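You operate a simulated robot arm through the tools that you are given. There is no shell and no other tool. Be economical: measure what you need, move in short steps, check, and stop when the job is done.

You are at the controls of a simulated two-armed robot. One attempt, no reset.

TASK
Put one of the tubes from the top of the front wall-side table on the teal stencil there. Take the teal felt pad from the top of the front wall-side table and leave it on the grey paper pack there. Put one of the hole plates from the clay bench on the cream slab. Take the piece of clay from the top of the paint bench and put it on the right low shelf of the framing bench. Put the white chalk from the top of the front cross table on top of the green block and the green chalk on the left half of the sill under the purple blind. Take the yellow roller on the top of the front cross table and put it away on the top of the print bench. Put the duster on the top of the front cross table away on the left half of the sill under the green blind. Shut the right sliding door. Push the right door under the teal box shut. Take the lid off the yellow pot on the top of the front wall-side table and lay it down there. Fetch the yellow pad from the top of the front wall-side table and set it on the black card there. Any order will do. Set down upright: tube, hole plate.
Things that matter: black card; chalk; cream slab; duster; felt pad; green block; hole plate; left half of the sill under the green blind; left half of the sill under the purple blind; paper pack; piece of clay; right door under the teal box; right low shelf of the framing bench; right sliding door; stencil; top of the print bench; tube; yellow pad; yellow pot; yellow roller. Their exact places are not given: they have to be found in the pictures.

Only the result counts: the job must be done as asked and must still hold three seconds after the hand-in. Knocking over, shifting, dropping, spilling or breaking anything else fails it. Lids that push on must go on centred and level and be pressed home; caps that screw on are set level and turned clockwise until they are tight.

THE ROBOT
Two 7-joint arms with two-finger grippers on one trunk, on a base that drives. Base frame: it is fixed to the floor where the robot stands at the start and does not move with it; the origin is under the middle of the robot, x ahead of it, y to its left, z up. Lengths are in mm, angles in rad, forces in N, time in s.
The left shoulder is at the start at [172, 216, 972], the right one opposite. With the tool pointing down near the work surface each hand reaches from about 100 to 820 mm from the robot's upright axis, wherever it stands, measured 20 degrees to its own side. Places, roughly: black card (13x10x1 cm) [1000, -900, 700]; chalk [-1000, 2250, 750]; cream slab (20x18x2 cm) [-1100, -6500, 300]; duster (7x5x5 cm) [-800, 2100, 800]; felt pad [750, -250, 750]; green block (7x10x4 cm) [-400, 2300, 800]; hole plate [1000, -6500, 750]; left half of the sill under the green blind [3500, 1900, 900]; left half of the sill under the purple blind [3400, 4100, 900]; paper pack [750, -750, 750]; piece of clay (6x6x4 cm) [-500, -4200, 800]; right door under the teal box [500, 4900, 500]; right low shelf of the framing bench [1100, -3100, 200]; right sliding door [-1500, 5000, 400]; stencil [1000, 0, 750]; top of the print bench [1800, -6300, 800]; tube [750, -750, 750]; yellow pad (7x5x5 cm) [1100, -1200, 800]; yellow pot (8x8x8 cm) [1000, -1100, 800]; yellow roller (9x4x13 cm) [-800, 2200, 800]. Payload 3.18 kg a hand.
The TCP of each hand is the grasp point between the finger pads, 30 mm short of the fingertips. In the tool frame z runs along the fingers and y along their closing line. The gripper opens to 144 mm. The gripper's body begins 103 mm behind the TCP.
Orientation is that of the tool frame in the base frame, as [roll, pitch, yaw] about the fixed x, y, z axes, in that order (R = Rz(yaw) Ry(pitch) Rx(roll)). With the fingers straight down and closing along the base's y, the tool's x points along the base's -x, its y along +y and its z along -z.

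THE INTERFACE
- The arms move only by the tool play_rows. It takes "left_increments", "right_increments" or both (then of equal length, played together; a hand with none holds still); each is a list of rows, each an object of numbers (a shift or turn left out is 0, a gripper value left out holds the last): "ax", "ay", "az": the turn, a rotation vector about the tool's x, y, z in units of 6 degrees (1.0 is 6 degrees); "x", "y", "z": the shift along the tool's x, y, z in units of 25 mm (1.0 is 25 mm); "hand": the finger opening in mm, from 0 to 144. In form: [{"ax": .., "ay": .., "az": .., "x": .., "y": .., "z": .., "hand": ..}, ...]. A call has 1 to 12 rows; each row shifts and turns the commanded pose from where the row before left it, along the tool's axes as they then stand. A call with a number of a shift or a turn outside -1 to 1 is refused whole. Each row takes 0.2 s and may step no farther than 50 mm and 0.15 rad from the row before; otherwise, or with a gripper value out of range, the whole call is refused. Where a pose cannot be reached the arm comes as near as it can. A force on the tool above 40 N (or 10 N above the force at the start of the call, whichever is more), or a blocked arm, ends the call early, and 0.2 s more pass. The fingers move at their own pace and stop on an object; they squeeze with about 43 N. The grip force told is the motor's: it shows also when the fingers shut on nothing. Time passes only in rows, and 0.2 s behind the last, so rows that do not move let the fingers close. The reply holds the time, the measured pose of the TCP, the force on the tool along the base axes, the opening and the grip force, in the units named above and with some noise, with the torque about the TCP (base axes, N m) and any sound that the robot's microphone picked up.
- Cameras (640 x 400 px; columns grow to the right, rows downward): "scene" is now at [319.3, -37.5, 1152.3]; the picture's right is [-0.42, -0.91, 0.00], its down [-0.43, 0.20, -0.88] and it looks along [0.80, -0.37, -0.47] (base axes); focal length 214 px, centre (320, 200). "left" rides on the left gripper at [76, -16, -143] in its tool frame; the picture's right is [0.21, 0.98, 0.00], its down [-0.84, 0.18, -0.51] and it looks along [-0.50, 0.11, 0.86] (tool axes); focal length 218 px, centre (320, 200). "right" rides on the right gripper at [76, 16, -143] in its tool frame; the picture's right is [-0.21, 0.98, 0.00], its down [-0.84, -0.18, -0.51] and it looks along [-0.50, -0.11, 0.86] (tool axes); focal length 218 px, centre (320, 200).
- snapshot(camera): a new picture of that camera. It takes no simulated time.
- move_column(by): slides the trunk up (or, below 0, down) by that many mm; the arms and the scene camera ride with it, the base frame stays. It gives what a move gives, with no picture.
- roll_base(legs): drives the robot by 1 to 6 legs, each [ahead, left, turn to the left] in mm, mm and rad, along the robot's own axes; the way and the turn of a leg run together, so that a leg with both is an arc; at most 1500 mm and 3.142 rad a leg. The arms and the cameras ride along, it lands a little off, and it stops where it bumps. It gives what a move gives.
- pan_tilt(pan, tilt): turns the head with the scene camera to pan (to the left, within 1.396 rad either way) and tilt (down, from -0.506 to 1.204), counted from straight ahead of the robot. It gives what a move gives.
- point_at(camera, pixels): there is no depth. For up to 12 entries [column, row, z] of the newest picture of that camera ("zoom" is the newest enlarged one), the place [x, y] in the base frame at which the ray of that pixel passes the height z, good to about 3 mm. It takes no simulated time.
- inspect(camera, box): a new picture of the part [left, top, right, bottom] of that camera's present view, enlarged. It takes no simulated time.
- sign_off(): hands the job in; it is judged then, once.

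Go step by step. Measure first, check grasps and placings, and put right what went wrong. The budget is 357 turns and 290 pictures, counting those below and the enlarged ones. Unless the task says otherwise, let go and move clear before handing in, and close with one line.

The tools are called after "Emit:" as a command line: name --argument value ..., lists and objects as JSON in quotes. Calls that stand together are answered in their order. play_rows: Moves the arms, as the interface text tells. Its arguments: {"type":"object","properties":{"left_increments":{"type":"array"},"right_increments":{"type":"array"}},"required":[]} The other tools are called the same way: move_column (by) slides the trunk up or down; roll_base (legs) drives the base; pan_tilt (pan, tilt) turns the head that bears the scene camera; snapshot (camera) takes a picture; point_at (camera, pixels) gives the place at which the rays of pixels pass given heights; inspect (camera, box) takes an enlarged picture of a part of a camera's view; sign_off () hands the job in.

At the start:

```text
t: 0.0
left_eef_pos: [492.5, 14.7, 1017.1]
left_orientation: [3.141, 0.001, 3.141]
left_force: [-0.2, 0.7, 1.0]
left_wrist_torque: [-0.01, 0.01, 0.03]
left_opening: 143.9
left_finger_force: 0.0
right_eef_pos: [396.3, -236.7, 1097.3]
right_orientation: [3.141, -0.002, 3.14]
right_force: [0.2, 0.2, -1.0]
right_wrist_torque: [-0.02, 0.0, 0.02]
right_opening: 143.7
right_finger_force: 0.1
trunk travel left (down, up): [-65.0, 305.0]
robot x, y, heading: [1.6, -1.7, -0.004]
head pan, tilt: [-0.433, 0.49]
```

scene: 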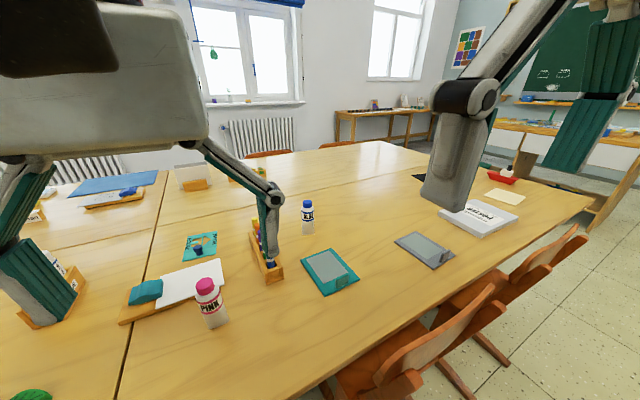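
right: 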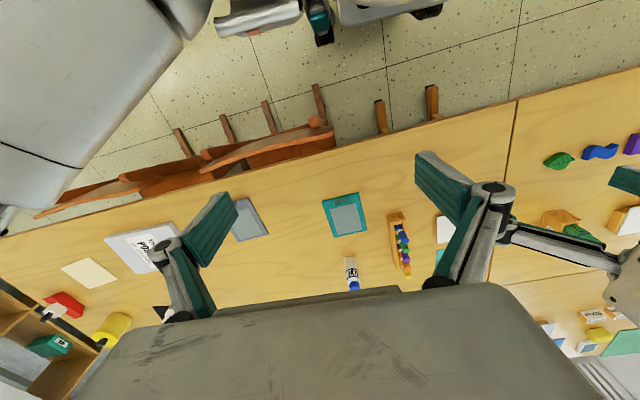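
left: 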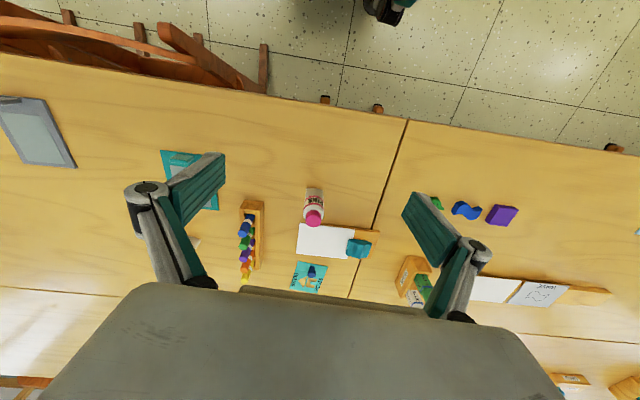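

The scene shows the table with many items; I'll measure the places of the main ones at the table height (~720) and look to the right.

Emit:
point_at --camera "scene" --pixels '[[330, 272, 720], [425, 250, 720], [478, 218, 740], [308, 215, 760], [200, 247, 720], [212, 310, 740], [507, 196, 720], [502, 175, 740], [145, 292, 740], [265, 260, 730]]'

Emit:
pan_tilt --pan -0.9 --tilt 0.6

Emit:
snapshot --camera "scene"

Emit:
pan_tilt --pan 0.0 --tilt 0.6

Emit:
snapshot --camera "scene"

```text
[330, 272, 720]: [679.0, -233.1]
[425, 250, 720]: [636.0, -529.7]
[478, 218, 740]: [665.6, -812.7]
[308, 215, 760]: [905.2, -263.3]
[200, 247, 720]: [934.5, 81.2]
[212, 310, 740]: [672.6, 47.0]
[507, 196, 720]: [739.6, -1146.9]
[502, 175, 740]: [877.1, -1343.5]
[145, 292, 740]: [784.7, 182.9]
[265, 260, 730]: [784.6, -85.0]
```

```text
t: 0.9
left_eef_pos: [492.4, 14.3, 1018.6]
left_orientation: [-3.14, 0.002, -3.141]
left_force: [-0.3, -0.1, 0.4]
left_wrist_torque: [0.0, 0.0, -0.01]
left_opening: 144.1
left_finger_force: 0.1
right_eef_pos: [396.2, -237.7, 1097.3]
right_orientation: [3.141, -0.002, 3.141]
right_force: [0.8, 0.1, -1.0]
right_wrist_torque: [0.02, 0.02, 0.02]
right_opening: 143.9
right_finger_force: 0.0
trunk travel left (down, up): [-65.0, 305.0]
robot x, y, heading: [-1.2, -1.9, 0.001]
head pan, tilt: [-0.901, 0.6]
```

```text
286 pictures are left
```

scene: 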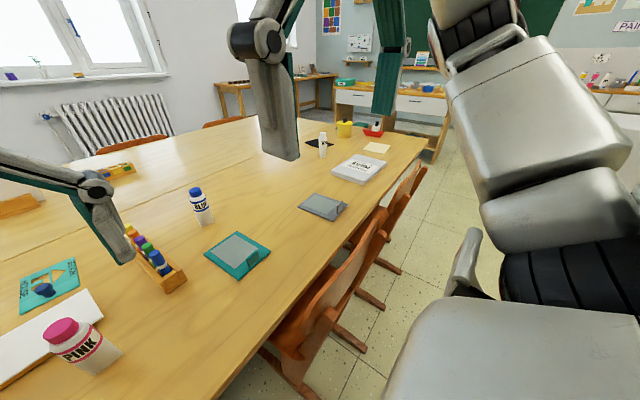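

```text
t: 2.1
left_eef_pos: [493.6, 14.5, 1017.3]
left_orientation: [3.141, 0.0, -3.14]
left_force: [-0.4, -0.1, -0.6]
left_wrist_torque: [-0.02, 0.0, 0.02]
left_opening: 144.0
left_finger_force: 0.1
right_eef_pos: [396.2, -237.4, 1097.3]
right_orientation: [-3.141, -0.001, -3.14]
right_force: [0.1, 0.6, -0.1]
right_wrist_torque: [-0.03, 0.03, -0.02]
right_opening: 144.0
right_finger_force: 0.1
trunk travel left (down, up): [-65.0, 305.0]
robot x, y, heading: [-0.5, 2.0, -0.002]
head pan, tilt: [0.0, 0.6]
```

```text
285 pictures are left
```

scene: 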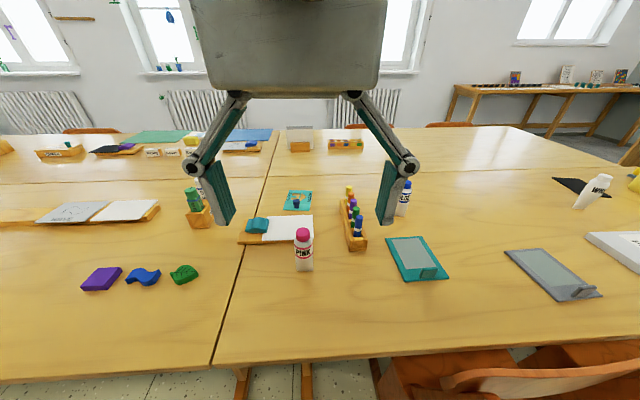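

Let me enlarge the candidates to tell tube, felt pad, stencil and paper pack apart.

Emit:
inspect --camera "scene" --box '[220, 160, 460, 310]'

Emit:
inspect --camera "scene" --box '[480, 150, 640, 310]'

Emit:
inspect --camera "scene" --box '[0, 120, 220, 300]'

```text
2.67 times, centred on (340, 235) of scene
```

zoom: 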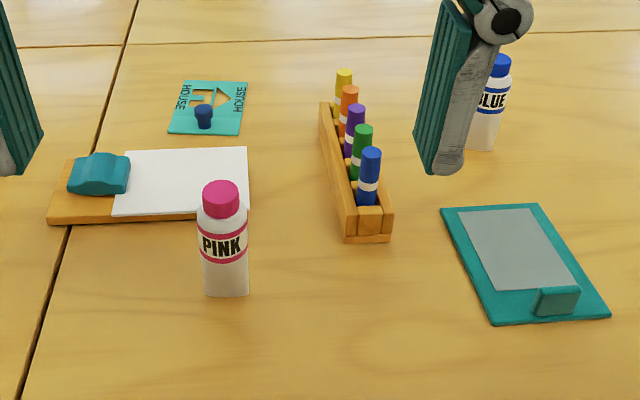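

```text
2.50 times, centred on (560, 230) of scene
```

zoom: 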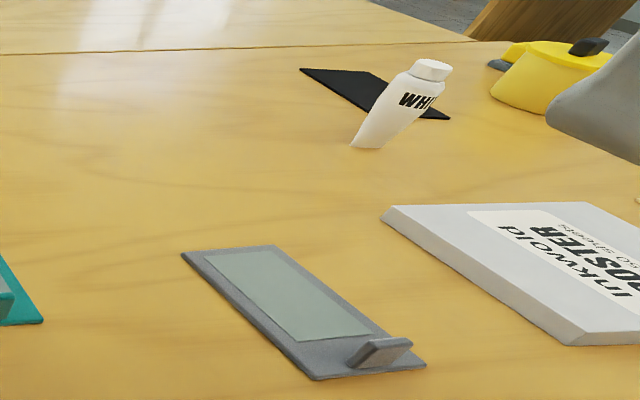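

```text
2.22 times, centred on (110, 210) of scene
```

zoom: 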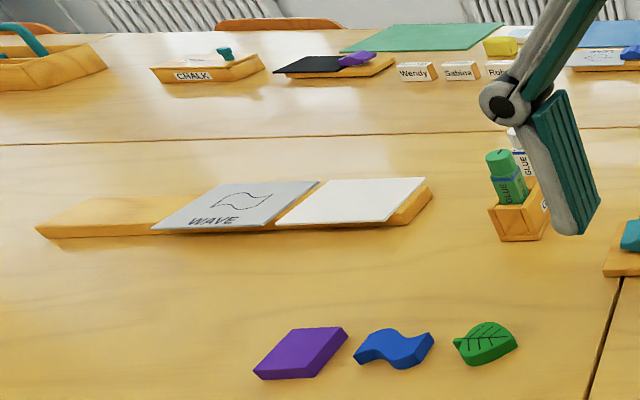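

Felt pad = teal board with a tab, stencil "HOUSE" with a knob, tubes = PINK/BLUE/WHITE paint tubes. I'll measure precise places and the table edge.

Emit:
point_at --camera "scene" --pixels '[[350, 355, 720], [100, 376, 720], [290, 192, 720], [312, 191, 720], [283, 210, 720], [309, 211, 720], [296, 200, 735], [304, 268, 720], [304, 234, 800], [428, 270, 740], [441, 280, 720], [405, 280, 720]]'

Emit:
pan_tilt --pan 0.0 --tilt 1.15

Emit:
snapshot --camera "scene"

```text
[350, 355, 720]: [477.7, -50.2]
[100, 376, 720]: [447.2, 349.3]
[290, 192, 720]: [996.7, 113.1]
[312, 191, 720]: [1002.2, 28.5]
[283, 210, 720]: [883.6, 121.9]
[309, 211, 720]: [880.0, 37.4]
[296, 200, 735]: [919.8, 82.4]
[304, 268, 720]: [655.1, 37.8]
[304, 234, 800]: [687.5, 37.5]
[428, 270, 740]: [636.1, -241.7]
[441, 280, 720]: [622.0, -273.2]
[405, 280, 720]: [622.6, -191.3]
```

```text
t: 3.1
left_eef_pos: [493.3, 14.5, 1014.4]
left_orientation: [3.138, 0.001, -3.141]
left_force: [6.0, 1.2, -48.6]
left_wrist_torque: [0.23, -3.42, -0.12]
left_opening: 143.8
left_finger_force: 0.0
right_eef_pos: [396.4, -238.4, 1097.6]
right_orientation: [3.141, -0.001, -3.14]
right_force: [0.3, -0.3, -0.2]
right_wrist_torque: [0.02, -0.04, 0.03]
right_opening: 143.9
right_finger_force: 0.2
trunk travel left (down, up): [-65.0, 305.0]
robot x, y, heading: [-0.5, -0.9, -0.003]
head pan, tilt: [0.0, 1.15]
```

```text
281 pictures are left
```

scene: 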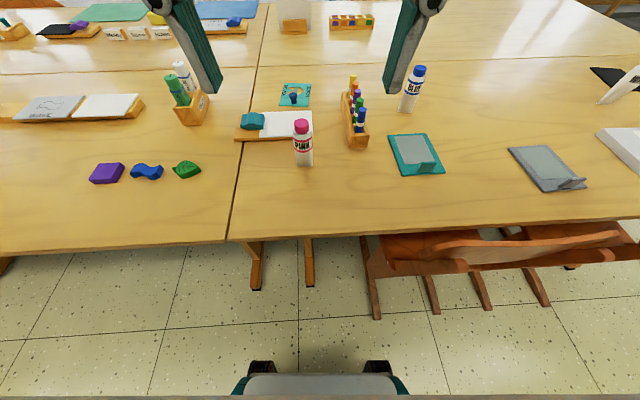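

Emit:
point_at --camera "scene" --pixels '[[260, 365, 100], [260, 365, 300], [377, 365, 100], [320, 375, 300], [255, 288, 0], [308, 285, 0], [375, 316, 0], [370, 240, 450], [430, 312, 0], [420, 250, 720], [470, 268, 600], [545, 303, 0]]'

Emit:
pan_tilt --pan -0.9 --tilt 0.9

Emit:
snapshot --camera "scene"

```text
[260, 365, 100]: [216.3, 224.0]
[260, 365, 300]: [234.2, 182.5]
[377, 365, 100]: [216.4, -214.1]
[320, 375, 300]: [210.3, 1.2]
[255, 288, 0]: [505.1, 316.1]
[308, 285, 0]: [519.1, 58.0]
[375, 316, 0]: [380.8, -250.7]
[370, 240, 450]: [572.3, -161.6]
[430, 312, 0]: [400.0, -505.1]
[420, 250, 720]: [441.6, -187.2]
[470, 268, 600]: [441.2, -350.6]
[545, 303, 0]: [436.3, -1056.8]
```

```text
t: 4.3
left_eef_pos: [493.7, 15.0, 1015.6]
left_orientation: [3.14, 0.001, -3.135]
left_force: [30.8, -44.5, -22.8]
left_wrist_torque: [7.58, 3.31, 3.85]
left_opening: 144.3
left_finger_force: 0.0
right_eef_pos: [396.9, -237.8, 1096.6]
right_orientation: [3.141, -0.002, 3.142]
right_force: [-0.3, 0.6, 0.3]
right_wrist_torque: [-0.02, -0.04, 0.0]
right_opening: 143.8
right_finger_force: 0.0
trunk travel left (down, up): [-65.0, 305.0]
robot x, y, heading: [0.1, 3.5, -0.0]
head pan, tilt: [-0.901, 0.901]
```

```text
280 pictures are left
```

scene: 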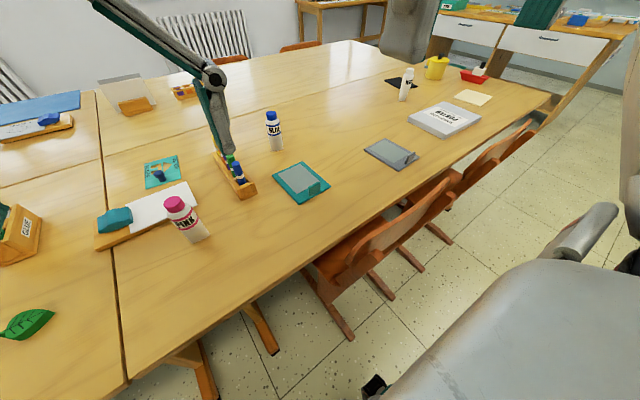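

The head is pressing against the left arm after panning (force 45 N), so I move the left hand ahead and left, and down a bit from the head.

Emit:
play_rows --left_increments '[{"x": -1, "y": 1}, {"x": -1, "y": 1}, {"x": -1, "y": 1}, {"x": 0, "y": 1}, {"x": 0, "y": 1}]'

Emit:
roll_base --legs '[[170, 80, 0]]'

Emit:
pan_tilt --pan -0.1 --tilt 0.8

Emit:
snapshot --camera "scene"

Emit:
snapshot --camera "left"

```text
t: 5.5
left_eef_pos: [568.5, 140.7, 1017.8]
left_orientation: [-3.138, 0.001, 3.141]
left_force: [-0.5, 0.6, 0.3]
left_wrist_torque: [-0.02, 0.02, -0.01]
left_opening: 144.0
left_finger_force: 0.1
right_eef_pos: [396.9, -237.5, 1097.0]
right_orientation: [3.141, -0.002, 3.141]
right_force: [0.9, -0.7, 0.2]
right_wrist_torque: [0.0, -0.03, -0.04]
right_opening: 144.1
right_finger_force: 0.0
trunk travel left (down, up): [-65.0, 305.0]
robot x, y, heading: [-2.7, -1.6, 0.0]
head pan, tilt: [-0.901, 0.901]
```

```text
t: 7.0
left_eef_pos: [738.0, 220.0, 1018.1]
left_orientation: [-3.142, -0.002, 3.141]
left_force: [-0.1, 0.0, 0.7]
left_wrist_torque: [-0.03, 0.03, -0.01]
left_opening: 143.8
left_finger_force: 0.0
right_eef_pos: [566.3, -158.8, 1096.5]
right_orientation: [3.139, -0.002, 3.141]
right_force: [-0.2, 0.6, -0.3]
right_wrist_torque: [-0.04, 0.01, 0.03]
right_opening: 143.9
right_finger_force: 0.0
trunk travel left (down, up): [-65.0, 305.0]
robot x, y, heading: [169.3, 81.9, -0.002]
head pan, tilt: [-0.901, 0.901]
```

```text
t: 8.2
left_eef_pos: [737.3, 217.5, 1017.9]
left_orientation: [-3.141, 0.0, 3.141]
left_force: [0.5, -0.2, 0.6]
left_wrist_torque: [-0.01, -0.02, 0.02]
left_opening: 143.9
left_finger_force: 0.1
right_eef_pos: [566.9, -157.4, 1096.3]
right_orientation: [3.141, -0.001, -3.141]
right_force: [-0.1, 0.4, -0.7]
right_wrist_torque: [0.01, -0.01, -0.02]
right_opening: 143.9
right_finger_force: 0.1
trunk travel left (down, up): [-65.0, 305.0]
robot x, y, heading: [172.6, 80.5, -0.006]
head pan, tilt: [-0.099, 0.799]
```

```text
279 pictures are left
```

scene: 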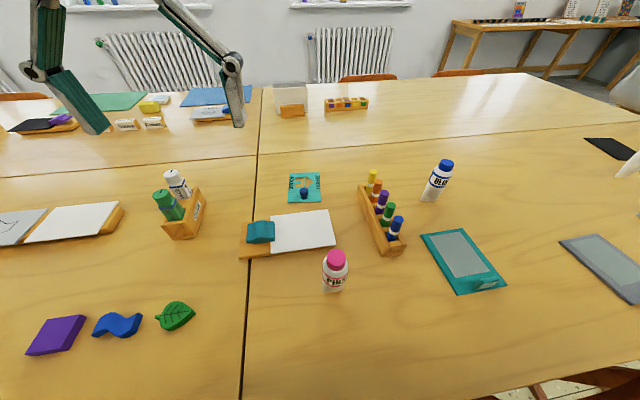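

```text
278 pictures are left
```

left: 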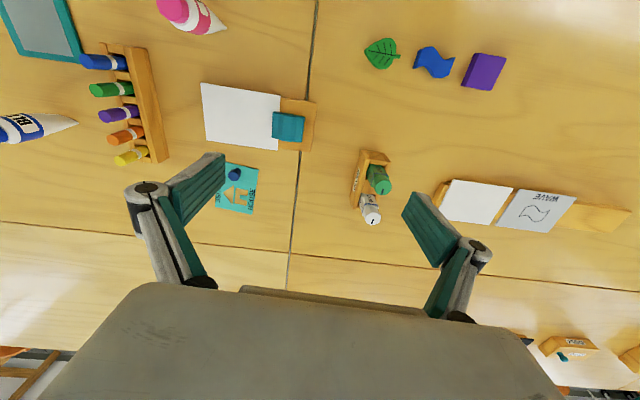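

Emit:
inspect --camera "left" --box '[0, 90, 120, 165]'

Emit:
inspect --camera "scene" --box '[270, 150, 350, 300]'

Emit:
point_at --camera "scene" --pixels '[[332, 291, 720], [323, 290, 720], [342, 291, 720], [336, 258, 800], [430, 201, 720], [446, 165, 800], [304, 198, 720], [304, 191, 740], [285, 201, 720], [323, 200, 720], [290, 173, 720], [319, 172, 720]]'

```text
5.33 times, centred on (60, 128) of left
```

zoom: 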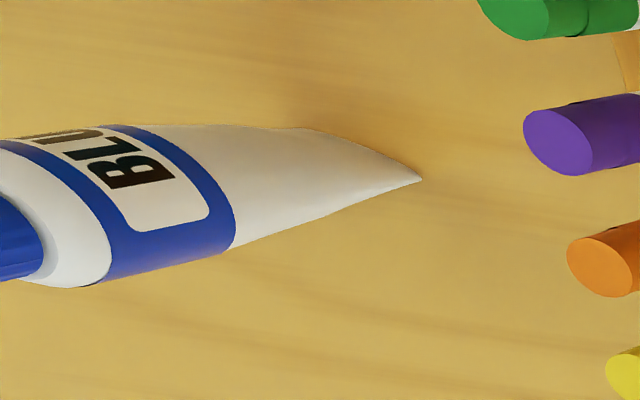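

```text
2.67 times, centred on (310, 225) of scene
```

zoom: 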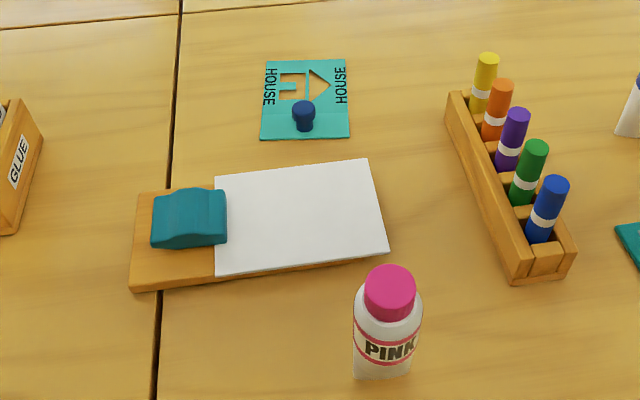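

```text
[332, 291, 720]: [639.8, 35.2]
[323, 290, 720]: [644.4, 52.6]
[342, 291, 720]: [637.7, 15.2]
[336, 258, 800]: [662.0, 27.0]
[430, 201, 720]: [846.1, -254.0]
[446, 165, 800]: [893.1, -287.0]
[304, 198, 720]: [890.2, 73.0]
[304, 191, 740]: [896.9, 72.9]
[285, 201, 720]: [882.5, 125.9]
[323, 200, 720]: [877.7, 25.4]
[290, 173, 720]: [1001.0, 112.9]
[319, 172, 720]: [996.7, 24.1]
```

The tubes stand on their crimp edge. I bring the left hand over the pink tube (about [655,32]) to look at it from its own camera.

Emit:
play_rows --left_increments '[{"y": -1, "x": 0.4}, {"y": -1, "x": 0.4}, {"y": -1, "x": 0.4}, {"y": -1, "x": 0.4, "z": 0.6}, {"y": -1, "x": 0.4, "z": 0.6}, {"y": -1, "x": 0.4, "z": 0.6}, {"y": -0.7, "x": 0.45, "z": 0.6}, {"y": -0.7, "x": 0.45, "z": 0.6}]'

Emit:
snapshot --camera "left"

Emit:
snapshot --camera "right"

```text
t: 9.9
left_eef_pos: [655.3, 33.9, 943.8]
left_orientation: [3.14, 0.0, 3.141]
left_force: [-0.4, -0.4, -0.5]
left_wrist_torque: [0.03, 0.0, 0.0]
left_opening: 144.0
left_finger_force: 0.0
right_eef_pos: [565.9, -158.5, 1096.2]
right_orientation: [3.14, -0.002, 3.141]
right_force: [0.3, -0.6, 0.4]
right_wrist_torque: [0.03, -0.02, -0.01]
right_opening: 144.1
right_finger_force: 0.0
trunk travel left (down, up): [-65.0, 305.0]
robot x, y, heading: [169.0, 79.4, -0.003]
head pan, tilt: [-0.099, 0.799]
```

```text
275 pictures are left
```

left: 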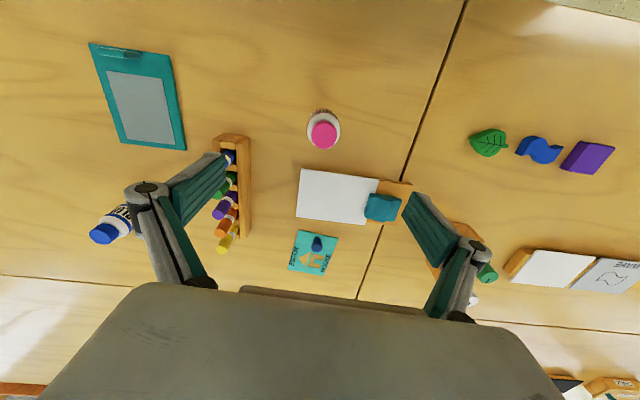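

```text
274 pictures are left
```

right: 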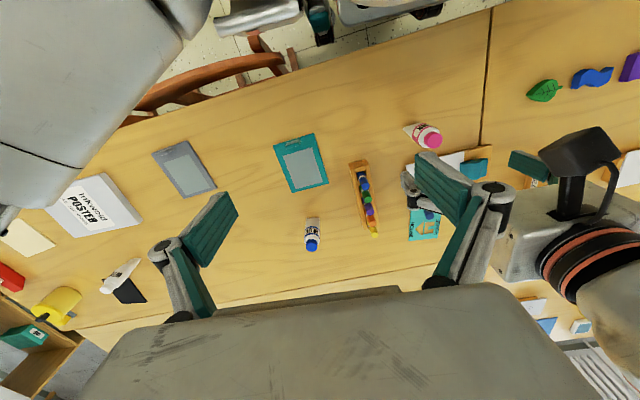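

Emit:
point_at --camera "left" --pixels '[[323, 133, 800], [323, 133, 820], [323, 133, 840], [320, 110, 720]]'

Emit:
point_at --camera "right" --pixels '[[433, 141, 800], [433, 141, 820], [433, 141, 840], [404, 128, 720]]'

Emit:
inspect --camera "right" --box '[380, 110, 460, 160]'

Emit:
inspect --camera "left" --box '[270, 90, 370, 290]'

```text
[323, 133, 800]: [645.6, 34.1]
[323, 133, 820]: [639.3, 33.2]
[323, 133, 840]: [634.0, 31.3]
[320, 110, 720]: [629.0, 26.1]
```

```text
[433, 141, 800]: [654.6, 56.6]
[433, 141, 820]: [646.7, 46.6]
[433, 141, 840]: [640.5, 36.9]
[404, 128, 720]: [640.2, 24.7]
```

```text
8.00 times, centred on (420, 135) of right
```

zoom: 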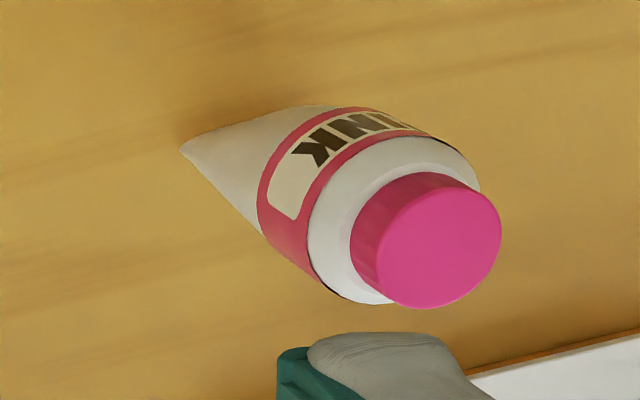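

```text
2.00 times, centred on (320, 190) of left
```

zoom: 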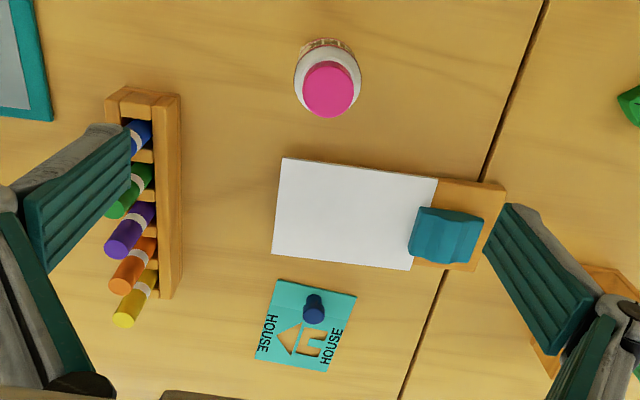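

Triangulated: pink cap top is at about [638,33,840], crimp along y. I lower the left hand round it and close.

Emit:
play_rows --left_increments '[{"x": 0.68, "hand": 90}, {"z": 1}, {"z": 1}, {"z": 1}, {"z": 1}, {"z": 1}, {"z": 1}, {"hand": 0}, {}, {}, {}]'

Emit:
snapshot --camera "left"

```text
t: 12.3
left_eef_pos: [638.3, 34.7, 793.7]
left_orientation: [3.14, 0.001, -3.141]
left_force: [0.4, -0.1, 0.1]
left_wrist_torque: [-0.01, 0.0, -0.01]
left_opening: 36.8
left_finger_force: 42.8
right_eef_pos: [566.0, -159.1, 1096.3]
right_orientation: [-3.142, -0.002, 3.141]
right_force: [0.1, -0.5, 0.7]
right_wrist_torque: [0.01, -0.03, 0.04]
right_opening: 144.0
right_finger_force: 0.1
trunk travel left (down, up): [-65.0, 305.0]
robot x, y, heading: [168.0, 79.4, 0.001]
head pan, tilt: [-0.099, 0.799]
```

```text
271 pictures are left
```

left: 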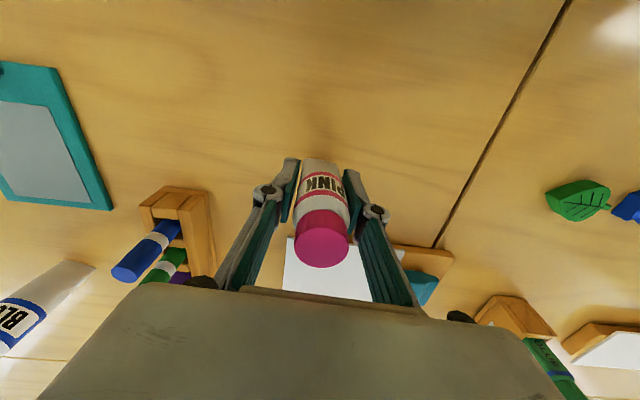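

Gripped at 36.8 mm. Lift 120 mm and carry over the stencil.

Emit:
play_rows --left_increments '[{"z": -1}, {"z": -1}, {"z": -1}, {"z": -1}, {"z": -1}, {"x": -1}, {"x": -1}, {"x": -1}, {"x": -1}, {"x": -1}, {"x": -1}, {"x": -1}]'

Emit:
play_rows --left_increments '[{"x": -1}, {"x": -1}, {"x": -1}, {"x": -1}, {"x": -0.9, "y": 0.3}, {"az": 1}, {"az": 1}, {"az": 1}, {"az": 1}, {"az": 1}, {"az": 1}]'

Emit:
play_rows --left_increments '[{"az": 1}, {"az": 1}, {"az": 1}, {"az": 1}, {"az": 1}, {"az": 1}, {"az": 1}, {"az": 1}, {"az": 1}]'

Emit:
inspect --camera "scene" --box '[220, 80, 400, 230]'

Emit:
snapshot --camera "left"

```text
t: 14.9
left_eef_pos: [813.6, 32.8, 918.1]
left_orientation: [-3.141, -0.002, 3.141]
left_force: [-0.3, 0.5, -1.1]
left_wrist_torque: [0.0, 0.0, -0.04]
left_opening: 36.9
left_finger_force: 42.9
right_eef_pos: [566.5, -158.1, 1095.5]
right_orientation: [3.14, -0.004, -3.141]
right_force: [-0.8, -0.7, -0.4]
right_wrist_torque: [0.02, 0.02, 0.01]
right_opening: 144.1
right_finger_force: 0.0
trunk travel left (down, up): [-65.0, 305.0]
robot x, y, heading: [171.0, 81.9, 0.002]
head pan, tilt: [-0.099, 0.799]
```

```text
t: 17.4
left_eef_pos: [899.9, 58.9, 909.4]
left_orientation: [-3.119, 0.022, 3.007]
left_force: [0.3, -0.2, -2.0]
left_wrist_torque: [0.0, 0.06, 0.03]
left_opening: 37.0
left_finger_force: 43.1
left hand out of reach, approached as far as the arm can: row 4, 5, 6, 7, 8, 9, 10, 11
right_eef_pos: [567.1, -157.7, 1097.5]
right_orientation: [3.141, -0.001, -3.14]
right_force: [0.8, 0.1, -1.0]
right_wrist_torque: [0.01, 0.03, 0.03]
right_opening: 143.8
right_finger_force: 0.0
trunk travel left (down, up): [-65.0, 305.0]
robot x, y, heading: [171.3, 78.8, -0.002]
head pan, tilt: [-0.099, 0.799]
```

```text
t: 19.4
left_eef_pos: [902.4, 64.3, 902.2]
left_orientation: [-3.126, 0.013, 3.017]
left_force: [-0.2, -0.2, -1.0]
left_wrist_torque: [-0.03, 0.0, -0.03]
left_opening: 36.9
left_finger_force: 42.8
left hand out of reach, approached as far as the arm can: row 1, 2, 3, 4, 5, 6, 7, 8, 9
right_eef_pos: [565.9, -157.7, 1096.3]
right_orientation: [3.14, -0.002, -3.14]
right_force: [-0.5, 0.1, -0.7]
right_wrist_torque: [-0.01, 0.0, -0.04]
right_opening: 143.7
right_finger_force: 0.0
trunk travel left (down, up): [-65.0, 305.0]
robot x, y, heading: [171.9, 79.6, -0.0]
head pan, tilt: [-0.099, 0.799]
```

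```text
2.67 times, centred on (310, 155) of scene
```

zoom: 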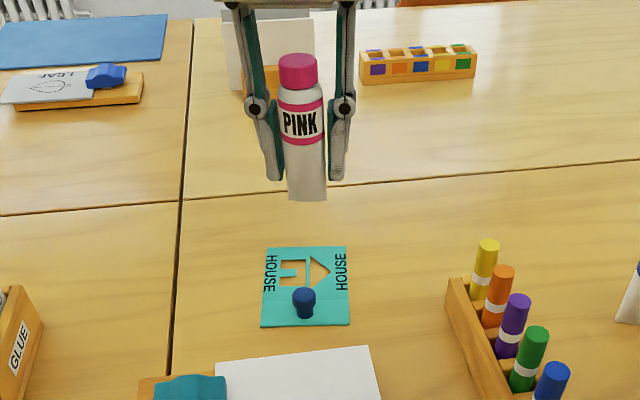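

```text
269 pictures are left
```

left: 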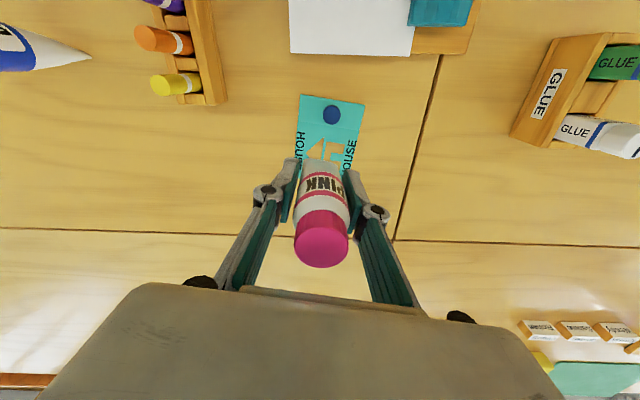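

Out of reach at this height. I'll drive 60 mm ahead and 40 mm right to bring the stencil in reach (clear of chair leg and table feet).

Emit:
roll_base --legs '[[60, -40, 0]]'

Emit:
play_rows --left_increments '[{}, {}, {}]'

```text
t: 20.4
left_eef_pos: [963.9, 25.7, 902.4]
left_orientation: [-3.129, 0.01, 3.021]
left_force: [0.3, -0.7, -1.2]
left_wrist_torque: [0.0, 0.0, -0.02]
left_opening: 37.1
left_finger_force: 42.6
right_eef_pos: [625.6, -200.0, 1095.8]
right_orientation: [3.14, -0.003, -3.14]
right_force: [0.1, 0.3, -0.9]
right_wrist_torque: [0.01, 0.03, 0.0]
right_opening: 144.1
right_finger_force: 0.1
trunk travel left (down, up): [-65.0, 305.0]
robot x, y, heading: [226.3, 34.2, -0.001]
head pan, tilt: [-0.099, 0.799]
```

```text
t: 21.2
left_eef_pos: [964.8, 28.9, 903.5]
left_orientation: [-3.124, 0.012, 3.028]
left_force: [0.5, 0.4, -1.6]
left_wrist_torque: [0.03, -0.02, 0.01]
left_opening: 36.6
left_finger_force: 42.7
right_eef_pos: [626.8, -197.9, 1096.0]
right_orientation: [-3.141, 0.0, -3.14]
right_force: [0.7, 0.5, -0.4]
right_wrist_torque: [0.03, 0.04, -0.01]
right_opening: 143.6
right_finger_force: 0.1
trunk travel left (down, up): [-65.0, 305.0]
robot x, y, heading: [229.7, 39.1, 0.002]
head pan, tilt: [-0.099, 0.799]
```

Emit:
play_rows --left_increments '[{"x": 0.8}]'

```text
t: 21.6
left_eef_pos: [941.9, 28.0, 900.8]
left_orientation: [-3.13, 0.011, 3.019]
left_force: [0.0, -1.0, -0.8]
left_wrist_torque: [-0.03, 0.0, 0.0]
left_opening: 36.7
left_finger_force: 43.3
right_eef_pos: [625.6, -197.5, 1096.4]
right_orientation: [3.14, 0.0, -3.139]
right_force: [-0.1, -0.1, 1.0]
right_wrist_torque: [-0.05, -0.05, -0.01]
right_opening: 144.0
right_finger_force: 0.2
trunk travel left (down, up): [-65.0, 305.0]
robot x, y, heading: [229.4, 37.9, 0.0]
head pan, tilt: [-0.099, 0.799]
```

Emit:
play_rows --left_increments '[{"az": 1}, {"az": 1}, {"az": 1}, {"az": 1}, {"az": 1}, {"az": 1}, {"az": 1}]'

Emit:
play_rows --left_increments '[{"az": 1}, {"az": 1}, {"az": 1}, {"az": 1}, {"az": 1}, {"az": 1}, {"az": 0.8}]'

```text
t: 23.2
left_eef_pos: [943.0, 28.6, 902.2]
left_orientation: [-3.128, 0.012, 2.916]
left_force: [-0.7, 1.0, -1.4]
left_wrist_torque: [-0.01, -0.03, 0.02]
left_opening: 36.8
left_finger_force: 42.8
left hand out of reach, approached as far as the arm can: row 2, 3, 4, 5, 6, 7
right_eef_pos: [625.7, -199.2, 1096.9]
right_orientation: [-3.141, -0.002, -3.14]
right_force: [0.2, 0.3, 0.0]
right_wrist_torque: [-0.03, 0.0, -0.04]
right_opening: 144.3
right_finger_force: 0.1
trunk travel left (down, up): [-65.0, 305.0]
robot x, y, heading: [233.4, 39.8, 0.006]
head pan, tilt: [-0.099, 0.799]
```

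```text
t: 24.8
left_eef_pos: [941.0, 28.6, 900.0]
left_orientation: [-3.128, 0.013, 2.917]
left_force: [0.0, -0.7, -0.8]
left_wrist_torque: [0.01, 0.01, 0.01]
left_opening: 36.8
left_finger_force: 43.1
left hand out of reach, approached as far as the arm can: row 1, 2, 3, 4, 5, 6, 7
right_eef_pos: [625.6, -198.6, 1096.5]
right_orientation: [3.14, -0.001, -3.139]
right_force: [0.0, -0.2, 0.5]
right_wrist_torque: [0.0, 0.06, 0.03]
right_opening: 144.0
right_finger_force: 0.0
trunk travel left (down, up): [-65.0, 305.0]
robot x, y, heading: [228.2, 38.5, 0.004]
head pan, tilt: [-0.099, 0.799]
```

That direction hits a wrist limit; I turn the other way.

Emit:
play_rows --left_increments '[{"az": -1}, {"az": -1}, {"az": -1}, {"az": -1}, {"az": -1}, {"az": -1}, {"az": -1}, {"az": -1}, {"az": -1}]'

Emit:
play_rows --left_increments '[{"az": -1}, {"az": -1}, {"az": -1}, {"az": -1}, {"az": -1}, {"az": -1}, {"az": -1}, {"az": -1}, {"az": -0.1}]'

Emit:
snapshot --camera "scene"

```text
t: 26.8
left_eef_pos: [942.8, 28.9, 901.6]
left_orientation: [-3.123, -0.002, -2.422]
left_force: [0.5, 0.0, -1.4]
left_wrist_torque: [0.0, 0.0, 0.02]
left_opening: 36.7
left_finger_force: 43.1
right_eef_pos: [626.7, -198.5, 1097.5]
right_orientation: [3.141, -0.004, -3.139]
right_force: [0.0, 0.1, 0.1]
right_wrist_torque: [-0.02, 0.04, -0.03]
right_opening: 144.0
right_finger_force: 0.0
trunk travel left (down, up): [-65.0, 305.0]
robot x, y, heading: [227.3, 36.0, 0.0]
head pan, tilt: [-0.099, 0.799]
```

```text
t: 28.8
left_eef_pos: [945.2, 28.3, 901.7]
left_orientation: [-3.131, -0.012, -1.574]
left_force: [0.2, -0.2, -0.8]
left_wrist_torque: [0.02, 0.0, -0.01]
left_opening: 36.8
left_finger_force: 42.5
right_eef_pos: [627.2, -198.6, 1096.1]
right_orientation: [3.142, -0.003, -3.139]
right_force: [-0.3, 0.7, 0.5]
right_wrist_torque: [-0.01, -0.02, 0.0]
right_opening: 144.0
right_finger_force: 0.1
trunk travel left (down, up): [-65.0, 305.0]
robot x, y, heading: [230.4, 36.2, -0.002]
head pan, tilt: [-0.099, 0.799]
```

```text
268 pictures are left
```

scene: 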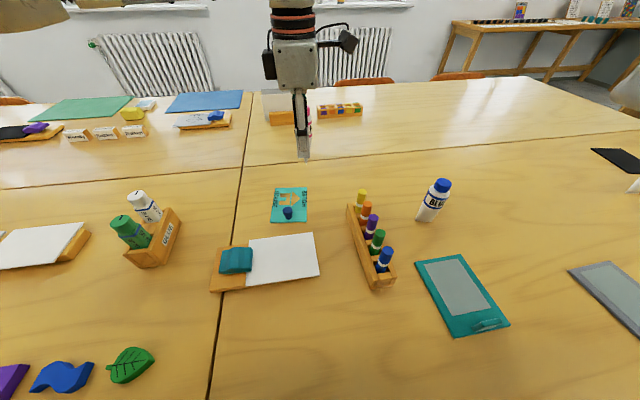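

Emit:
inspect --camera "scene" --box '[250, 170, 330, 230]'

Emit:
point_at --camera "scene" --pixels '[[271, 222, 722], [306, 223, 722], [276, 188, 722], [308, 188, 722], [288, 218, 722], [288, 209, 745]]'

```text
6.67 times, centred on (290, 200) of scene
```

zoom: 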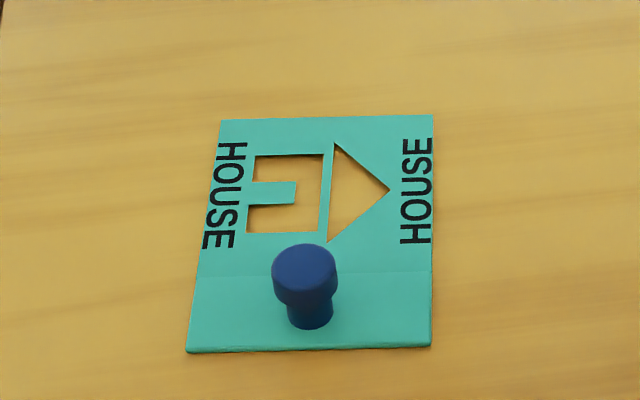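

```text
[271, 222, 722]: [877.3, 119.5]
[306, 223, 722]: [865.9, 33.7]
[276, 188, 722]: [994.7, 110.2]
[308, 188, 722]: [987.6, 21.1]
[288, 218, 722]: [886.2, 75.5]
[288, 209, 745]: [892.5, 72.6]
```

Target for the tube: [918,45] on the solid right-front part of the stencil. Lower to just above it.

Emit:
play_rows --left_increments '[{"y": 1, "x": -0.68}, {"z": 1}, {"z": 1}, {"z": 1}, {"z": 0.95}, {}]'

Emit:
inspect --camera "scene" --box '[250, 130, 350, 230]'

Emit:
snapshot --camera "left"

```text
t: 30.2
left_eef_pos: [919.8, 43.4, 802.5]
left_orientation: [-3.131, -0.013, -1.577]
left_force: [0.1, 0.2, -2.1]
left_wrist_torque: [0.0, 0.03, 0.03]
left_opening: 36.9
left_finger_force: 42.9
right_eef_pos: [625.4, -197.6, 1097.1]
right_orientation: [-3.141, 0.001, -3.14]
right_force: [-0.2, -0.9, 0.8]
right_wrist_torque: [-0.02, 0.0, -0.01]
right_opening: 143.9
right_finger_force: 0.1
trunk travel left (down, up): [-65.0, 305.0]
robot x, y, heading: [229.9, 42.9, 0.001]
head pan, tilt: [-0.099, 0.799]
```

```text
4.00 times, centred on (300, 180) of scene
```

zoom: 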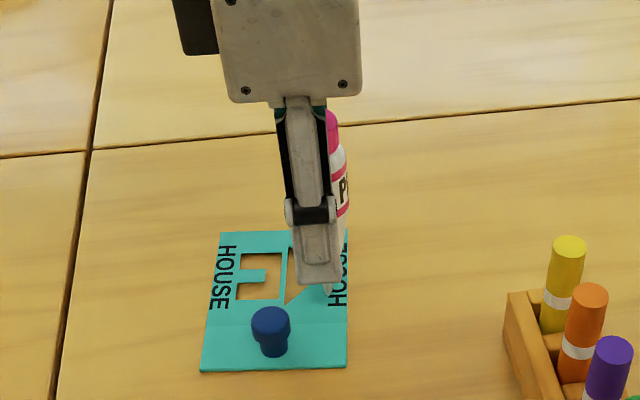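

```text
265 pictures are left
```

left: 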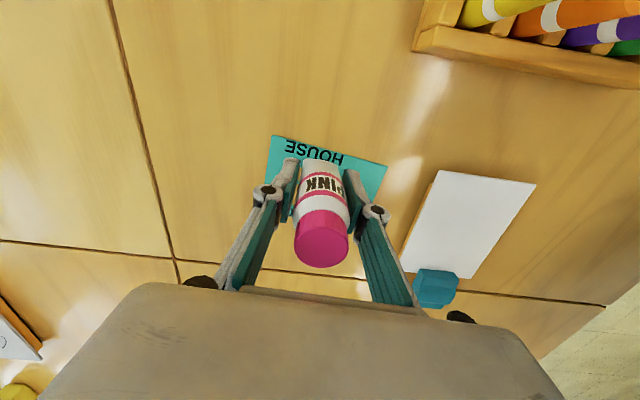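

Emit:
point_at --camera "zoom" --pixels '[[328, 293, 727], [347, 366, 722], [347, 233, 722]]'

Emit:
play_rows --left_increments '[{"z": 0.1}, {"z": 0.05}, {"z": 0.03}]'

```text
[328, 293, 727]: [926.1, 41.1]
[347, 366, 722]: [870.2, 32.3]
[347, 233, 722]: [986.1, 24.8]
```

```text
t: 31.0
left_eef_pos: [920.1, 43.5, 797.4]
left_orientation: [-3.131, -0.013, -1.576]
left_force: [-0.1, -0.8, -1.5]
left_wrist_torque: [0.0, 0.02, -0.03]
left_opening: 37.0
left_finger_force: 43.3
right_eef_pos: [626.5, -198.1, 1097.5]
right_orientation: [3.141, -0.002, -3.139]
right_force: [0.3, -0.1, -0.6]
right_wrist_torque: [0.04, -0.05, -0.02]
right_opening: 144.2
right_finger_force: 0.0
trunk travel left (down, up): [-65.0, 305.0]
robot x, y, heading: [232.1, 36.9, 0.003]
head pan, tilt: [-0.099, 0.799]
```

Emit:
play_rows --left_increments '[{"z": 0.04}, {"z": 0.04}]'

Emit:
play_rows --left_increments '[{"z": 0.03}, {"z": 0.02}]'

```text
t: 31.6
left_eef_pos: [918.8, 44.1, 795.6]
left_orientation: [-3.13, -0.015, -1.577]
left_force: [0.2, 0.1, 0.7]
left_wrist_torque: [0.03, 0.0, -0.02]
left_opening: 36.9
left_finger_force: 42.8
right_eef_pos: [625.9, -198.3, 1097.3]
right_orientation: [3.141, 0.001, -3.139]
right_force: [-0.7, -0.4, -0.5]
right_wrist_torque: [0.02, 0.0, 0.01]
right_opening: 144.2
right_finger_force: 0.0
trunk travel left (down, up): [-65.0, 305.0]
robot x, y, heading: [225.8, 38.5, 0.007]
head pan, tilt: [-0.099, 0.799]
```

```text
t: 32.2
left_eef_pos: [918.7, 43.1, 795.1]
left_orientation: [-3.13, -0.015, -1.577]
left_force: [1.7, -0.4, 7.0]
left_wrist_torque: [-0.06, 0.06, -0.01]
left_opening: 36.9
left_finger_force: 42.6
right_eef_pos: [624.3, -196.9, 1096.9]
right_orientation: [-3.141, 0.0, -3.139]
right_force: [0.6, 0.3, 0.4]
right_wrist_torque: [0.0, 0.01, 0.0]
right_opening: 143.8
right_finger_force: 0.1
trunk travel left (down, up): [-65.0, 305.0]
robot x, y, heading: [230.9, 38.5, -0.003]
head pan, tilt: [-0.099, 0.799]
```

Contact at 7 N. Release gently and rise.

Emit:
play_rows --left_increments '[{"hand": 42}, {"hand": 50}, {"hand": 65}, {}, {"z": -1}, {"z": -1}, {"z": -1}, {"z": -1}, {"z": -1}]'

Emit:
inspect --camera "scene" --box '[250, 130, 350, 230]'

```text
t: 34.2
left_eef_pos: [916.9, 46.2, 920.6]
left_orientation: [-3.131, -0.013, -1.577]
left_force: [-0.3, -0.5, -0.6]
left_wrist_torque: [-0.02, -0.02, -0.01]
left_opening: 65.3
left_finger_force: 0.1
right_eef_pos: [625.5, -197.7, 1096.6]
right_orientation: [3.141, -0.001, -3.141]
right_force: [-0.7, 0.1, -0.6]
right_wrist_torque: [-0.03, -0.01, 0.0]
right_opening: 144.2
right_finger_force: 0.1
trunk travel left (down, up): [-65.0, 305.0]
robot x, y, heading: [230.2, 40.6, -0.0]
head pan, tilt: [-0.099, 0.799]
```

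```text
4.00 times, centred on (300, 180) of scene
```

zoom: 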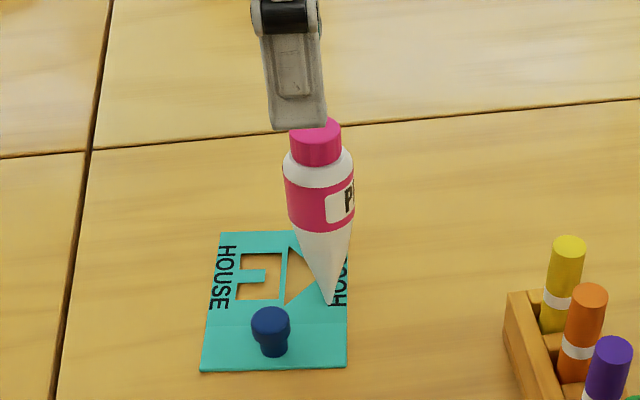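

Tube is standing on the stencil. Now bring the left arm back and turn it home, while I look at the felt pad through scene and right cameras.

Emit:
play_rows --left_increments '[{"z": -1, "y": 1, "x": -0.7}, {"z": -1, "y": 1, "x": -0.7}, {"z": -1, "y": 1, "x": -0.7}, {"y": 1, "x": -0.7}, {"y": 1, "x": -0.7}, {"y": 1, "x": -0.7}, {"y": 1, "x": -0.7}, {"y": 1, "x": -0.7}, {"y": 1, "x": -0.7}, {"y": 1, "x": -0.7}, {"az": 1}, {"az": 1}]'

Emit:
play_rows --left_increments '[{"az": 1}, {"az": 1}, {"az": 1}, {"az": 1}, {"az": 1}, {"az": 1}, {"az": 1}, {"az": 1}, {"az": 1}, {"az": 1}, {"az": 1}, {"az": 1}]'

Emit:
pan_tilt --pan -0.6 --tilt 0.9

Emit:
snapshot --camera "scene"

Emit:
snapshot --camera "right"

```text
t: 36.8
left_eef_pos: [667.3, 223.5, 989.5]
left_orientation: [-3.126, -0.012, -1.787]
left_force: [-0.5, -0.3, -0.5]
left_wrist_torque: [0.0, 0.01, 0.0]
left_opening: 65.0
left_finger_force: 0.0
right_eef_pos: [626.8, -198.2, 1096.2]
right_orientation: [3.141, 0.001, -3.14]
right_force: [-0.3, -0.6, 0.3]
right_wrist_torque: [-0.01, -0.02, 0.04]
right_opening: 144.1
right_finger_force: 0.2
trunk travel left (down, up): [-65.0, 305.0]
robot x, y, heading: [232.8, 38.2, 0.0]
head pan, tilt: [-0.099, 0.799]
```

```text
t: 39.4
left_eef_pos: [668.4, 222.7, 989.0]
left_orientation: [-3.126, 0.009, -3.045]
left_force: [0.0, -0.9, -0.6]
left_wrist_torque: [-0.01, -0.01, 0.0]
left_opening: 64.9
left_finger_force: 0.2
right_eef_pos: [625.9, -198.3, 1096.9]
right_orientation: [3.141, -0.002, -3.14]
right_force: [-0.2, -0.8, 0.1]
right_wrist_torque: [0.0, 0.01, -0.02]
right_opening: 144.2
right_finger_force: 0.2
trunk travel left (down, up): [-65.0, 305.0]
robot x, y, heading: [228.1, 39.3, -0.001]
head pan, tilt: [-0.099, 0.799]
```

```text
t: 40.3
left_eef_pos: [668.4, 223.8, 989.4]
left_orientation: [-3.127, 0.01, -3.042]
left_force: [0.2, -0.4, -0.1]
left_wrist_torque: [-0.04, 0.0, -0.02]
left_opening: 65.1
left_finger_force: 0.0
right_eef_pos: [626.5, -196.9, 1097.0]
right_orientation: [3.141, 0.0, -3.14]
right_force: [-1.3, 0.2, 0.5]
right_wrist_torque: [0.02, 0.01, -0.01]
right_opening: 144.1
right_finger_force: 0.1
trunk travel left (down, up): [-65.0, 305.0]
robot x, y, heading: [227.1, 37.2, 0.007]
head pan, tilt: [-0.6, 0.901]
```

```text
263 pictures are left
```

scene: 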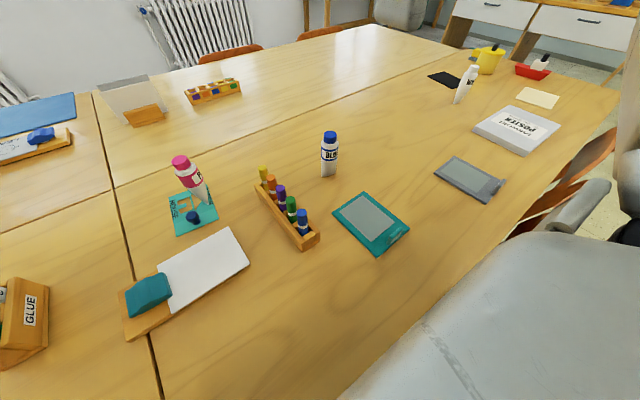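

```text
262 pictures are left
```

right: 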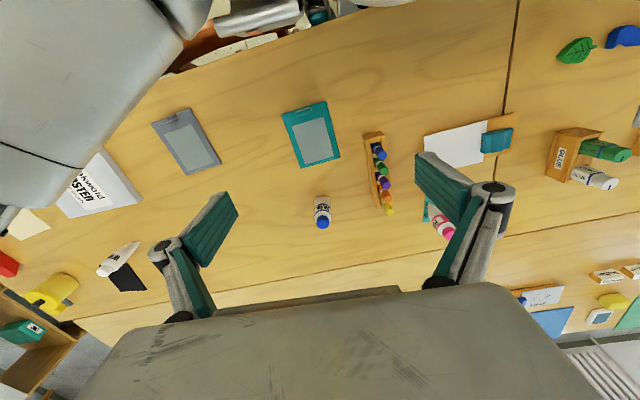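

Enlarge the teal pad's tab in the right camera, and measure its corners.

Emit:
inspect --camera "right" --box '[270, 90, 350, 180]'

Emit:
inspect --camera "scene" --box '[320, 180, 420, 270]'

Emit:
point_at --camera "right" --pixels '[[282, 114, 725], [326, 101, 725], [340, 156, 725], [301, 167, 725], [68, 189, 740], [108, 150, 740], [143, 202, 740], [75, 217, 740]]'

```text
4.44 times, centred on (310, 135) of right
```

zoom: 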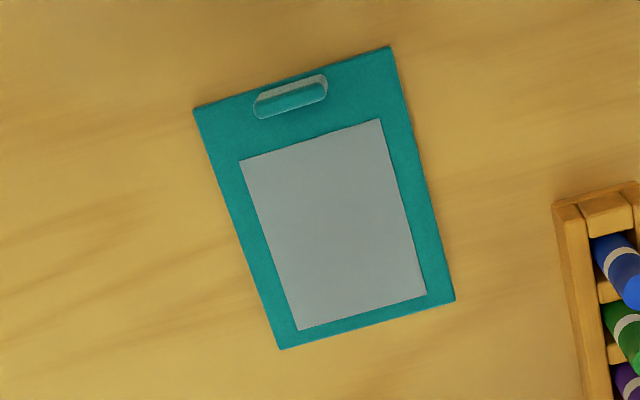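

```text
4.44 times, centred on (370, 225) of scene
```

zoom: 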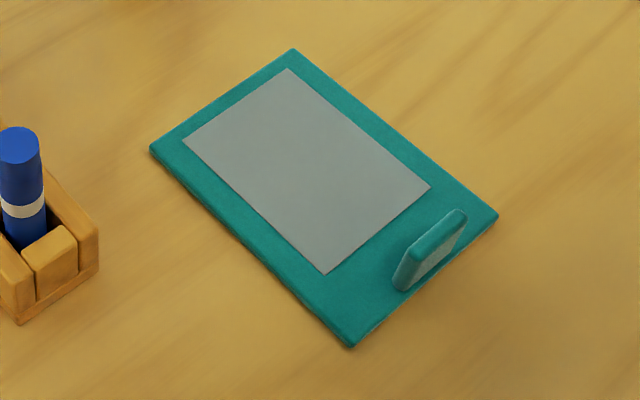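

```text
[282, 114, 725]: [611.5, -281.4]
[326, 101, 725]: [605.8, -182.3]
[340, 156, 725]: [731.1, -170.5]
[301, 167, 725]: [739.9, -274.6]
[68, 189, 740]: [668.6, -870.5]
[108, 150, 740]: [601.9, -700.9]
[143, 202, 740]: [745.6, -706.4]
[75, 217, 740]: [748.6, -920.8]
```

Emit:
point_at --camera "zoom" --pixels '[[432, 236, 740], [432, 236, 750], [432, 236, 760], [408, 260, 750], [460, 214, 750], [430, 268, 726], [392, 288, 726]]'

Emit:
point_at --camera "right" --pixels '[[303.6, 112.5, 740], [303.6, 112.5, 750], [303.6, 112.5, 760], [303.5, 108, 726]]'

```text
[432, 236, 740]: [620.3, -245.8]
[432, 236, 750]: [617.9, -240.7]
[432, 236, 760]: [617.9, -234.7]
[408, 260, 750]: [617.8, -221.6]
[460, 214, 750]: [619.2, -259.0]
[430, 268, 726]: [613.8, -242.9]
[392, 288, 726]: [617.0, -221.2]
```

```text
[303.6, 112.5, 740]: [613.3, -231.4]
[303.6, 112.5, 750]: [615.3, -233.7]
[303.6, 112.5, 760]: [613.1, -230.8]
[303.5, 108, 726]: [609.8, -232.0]
```

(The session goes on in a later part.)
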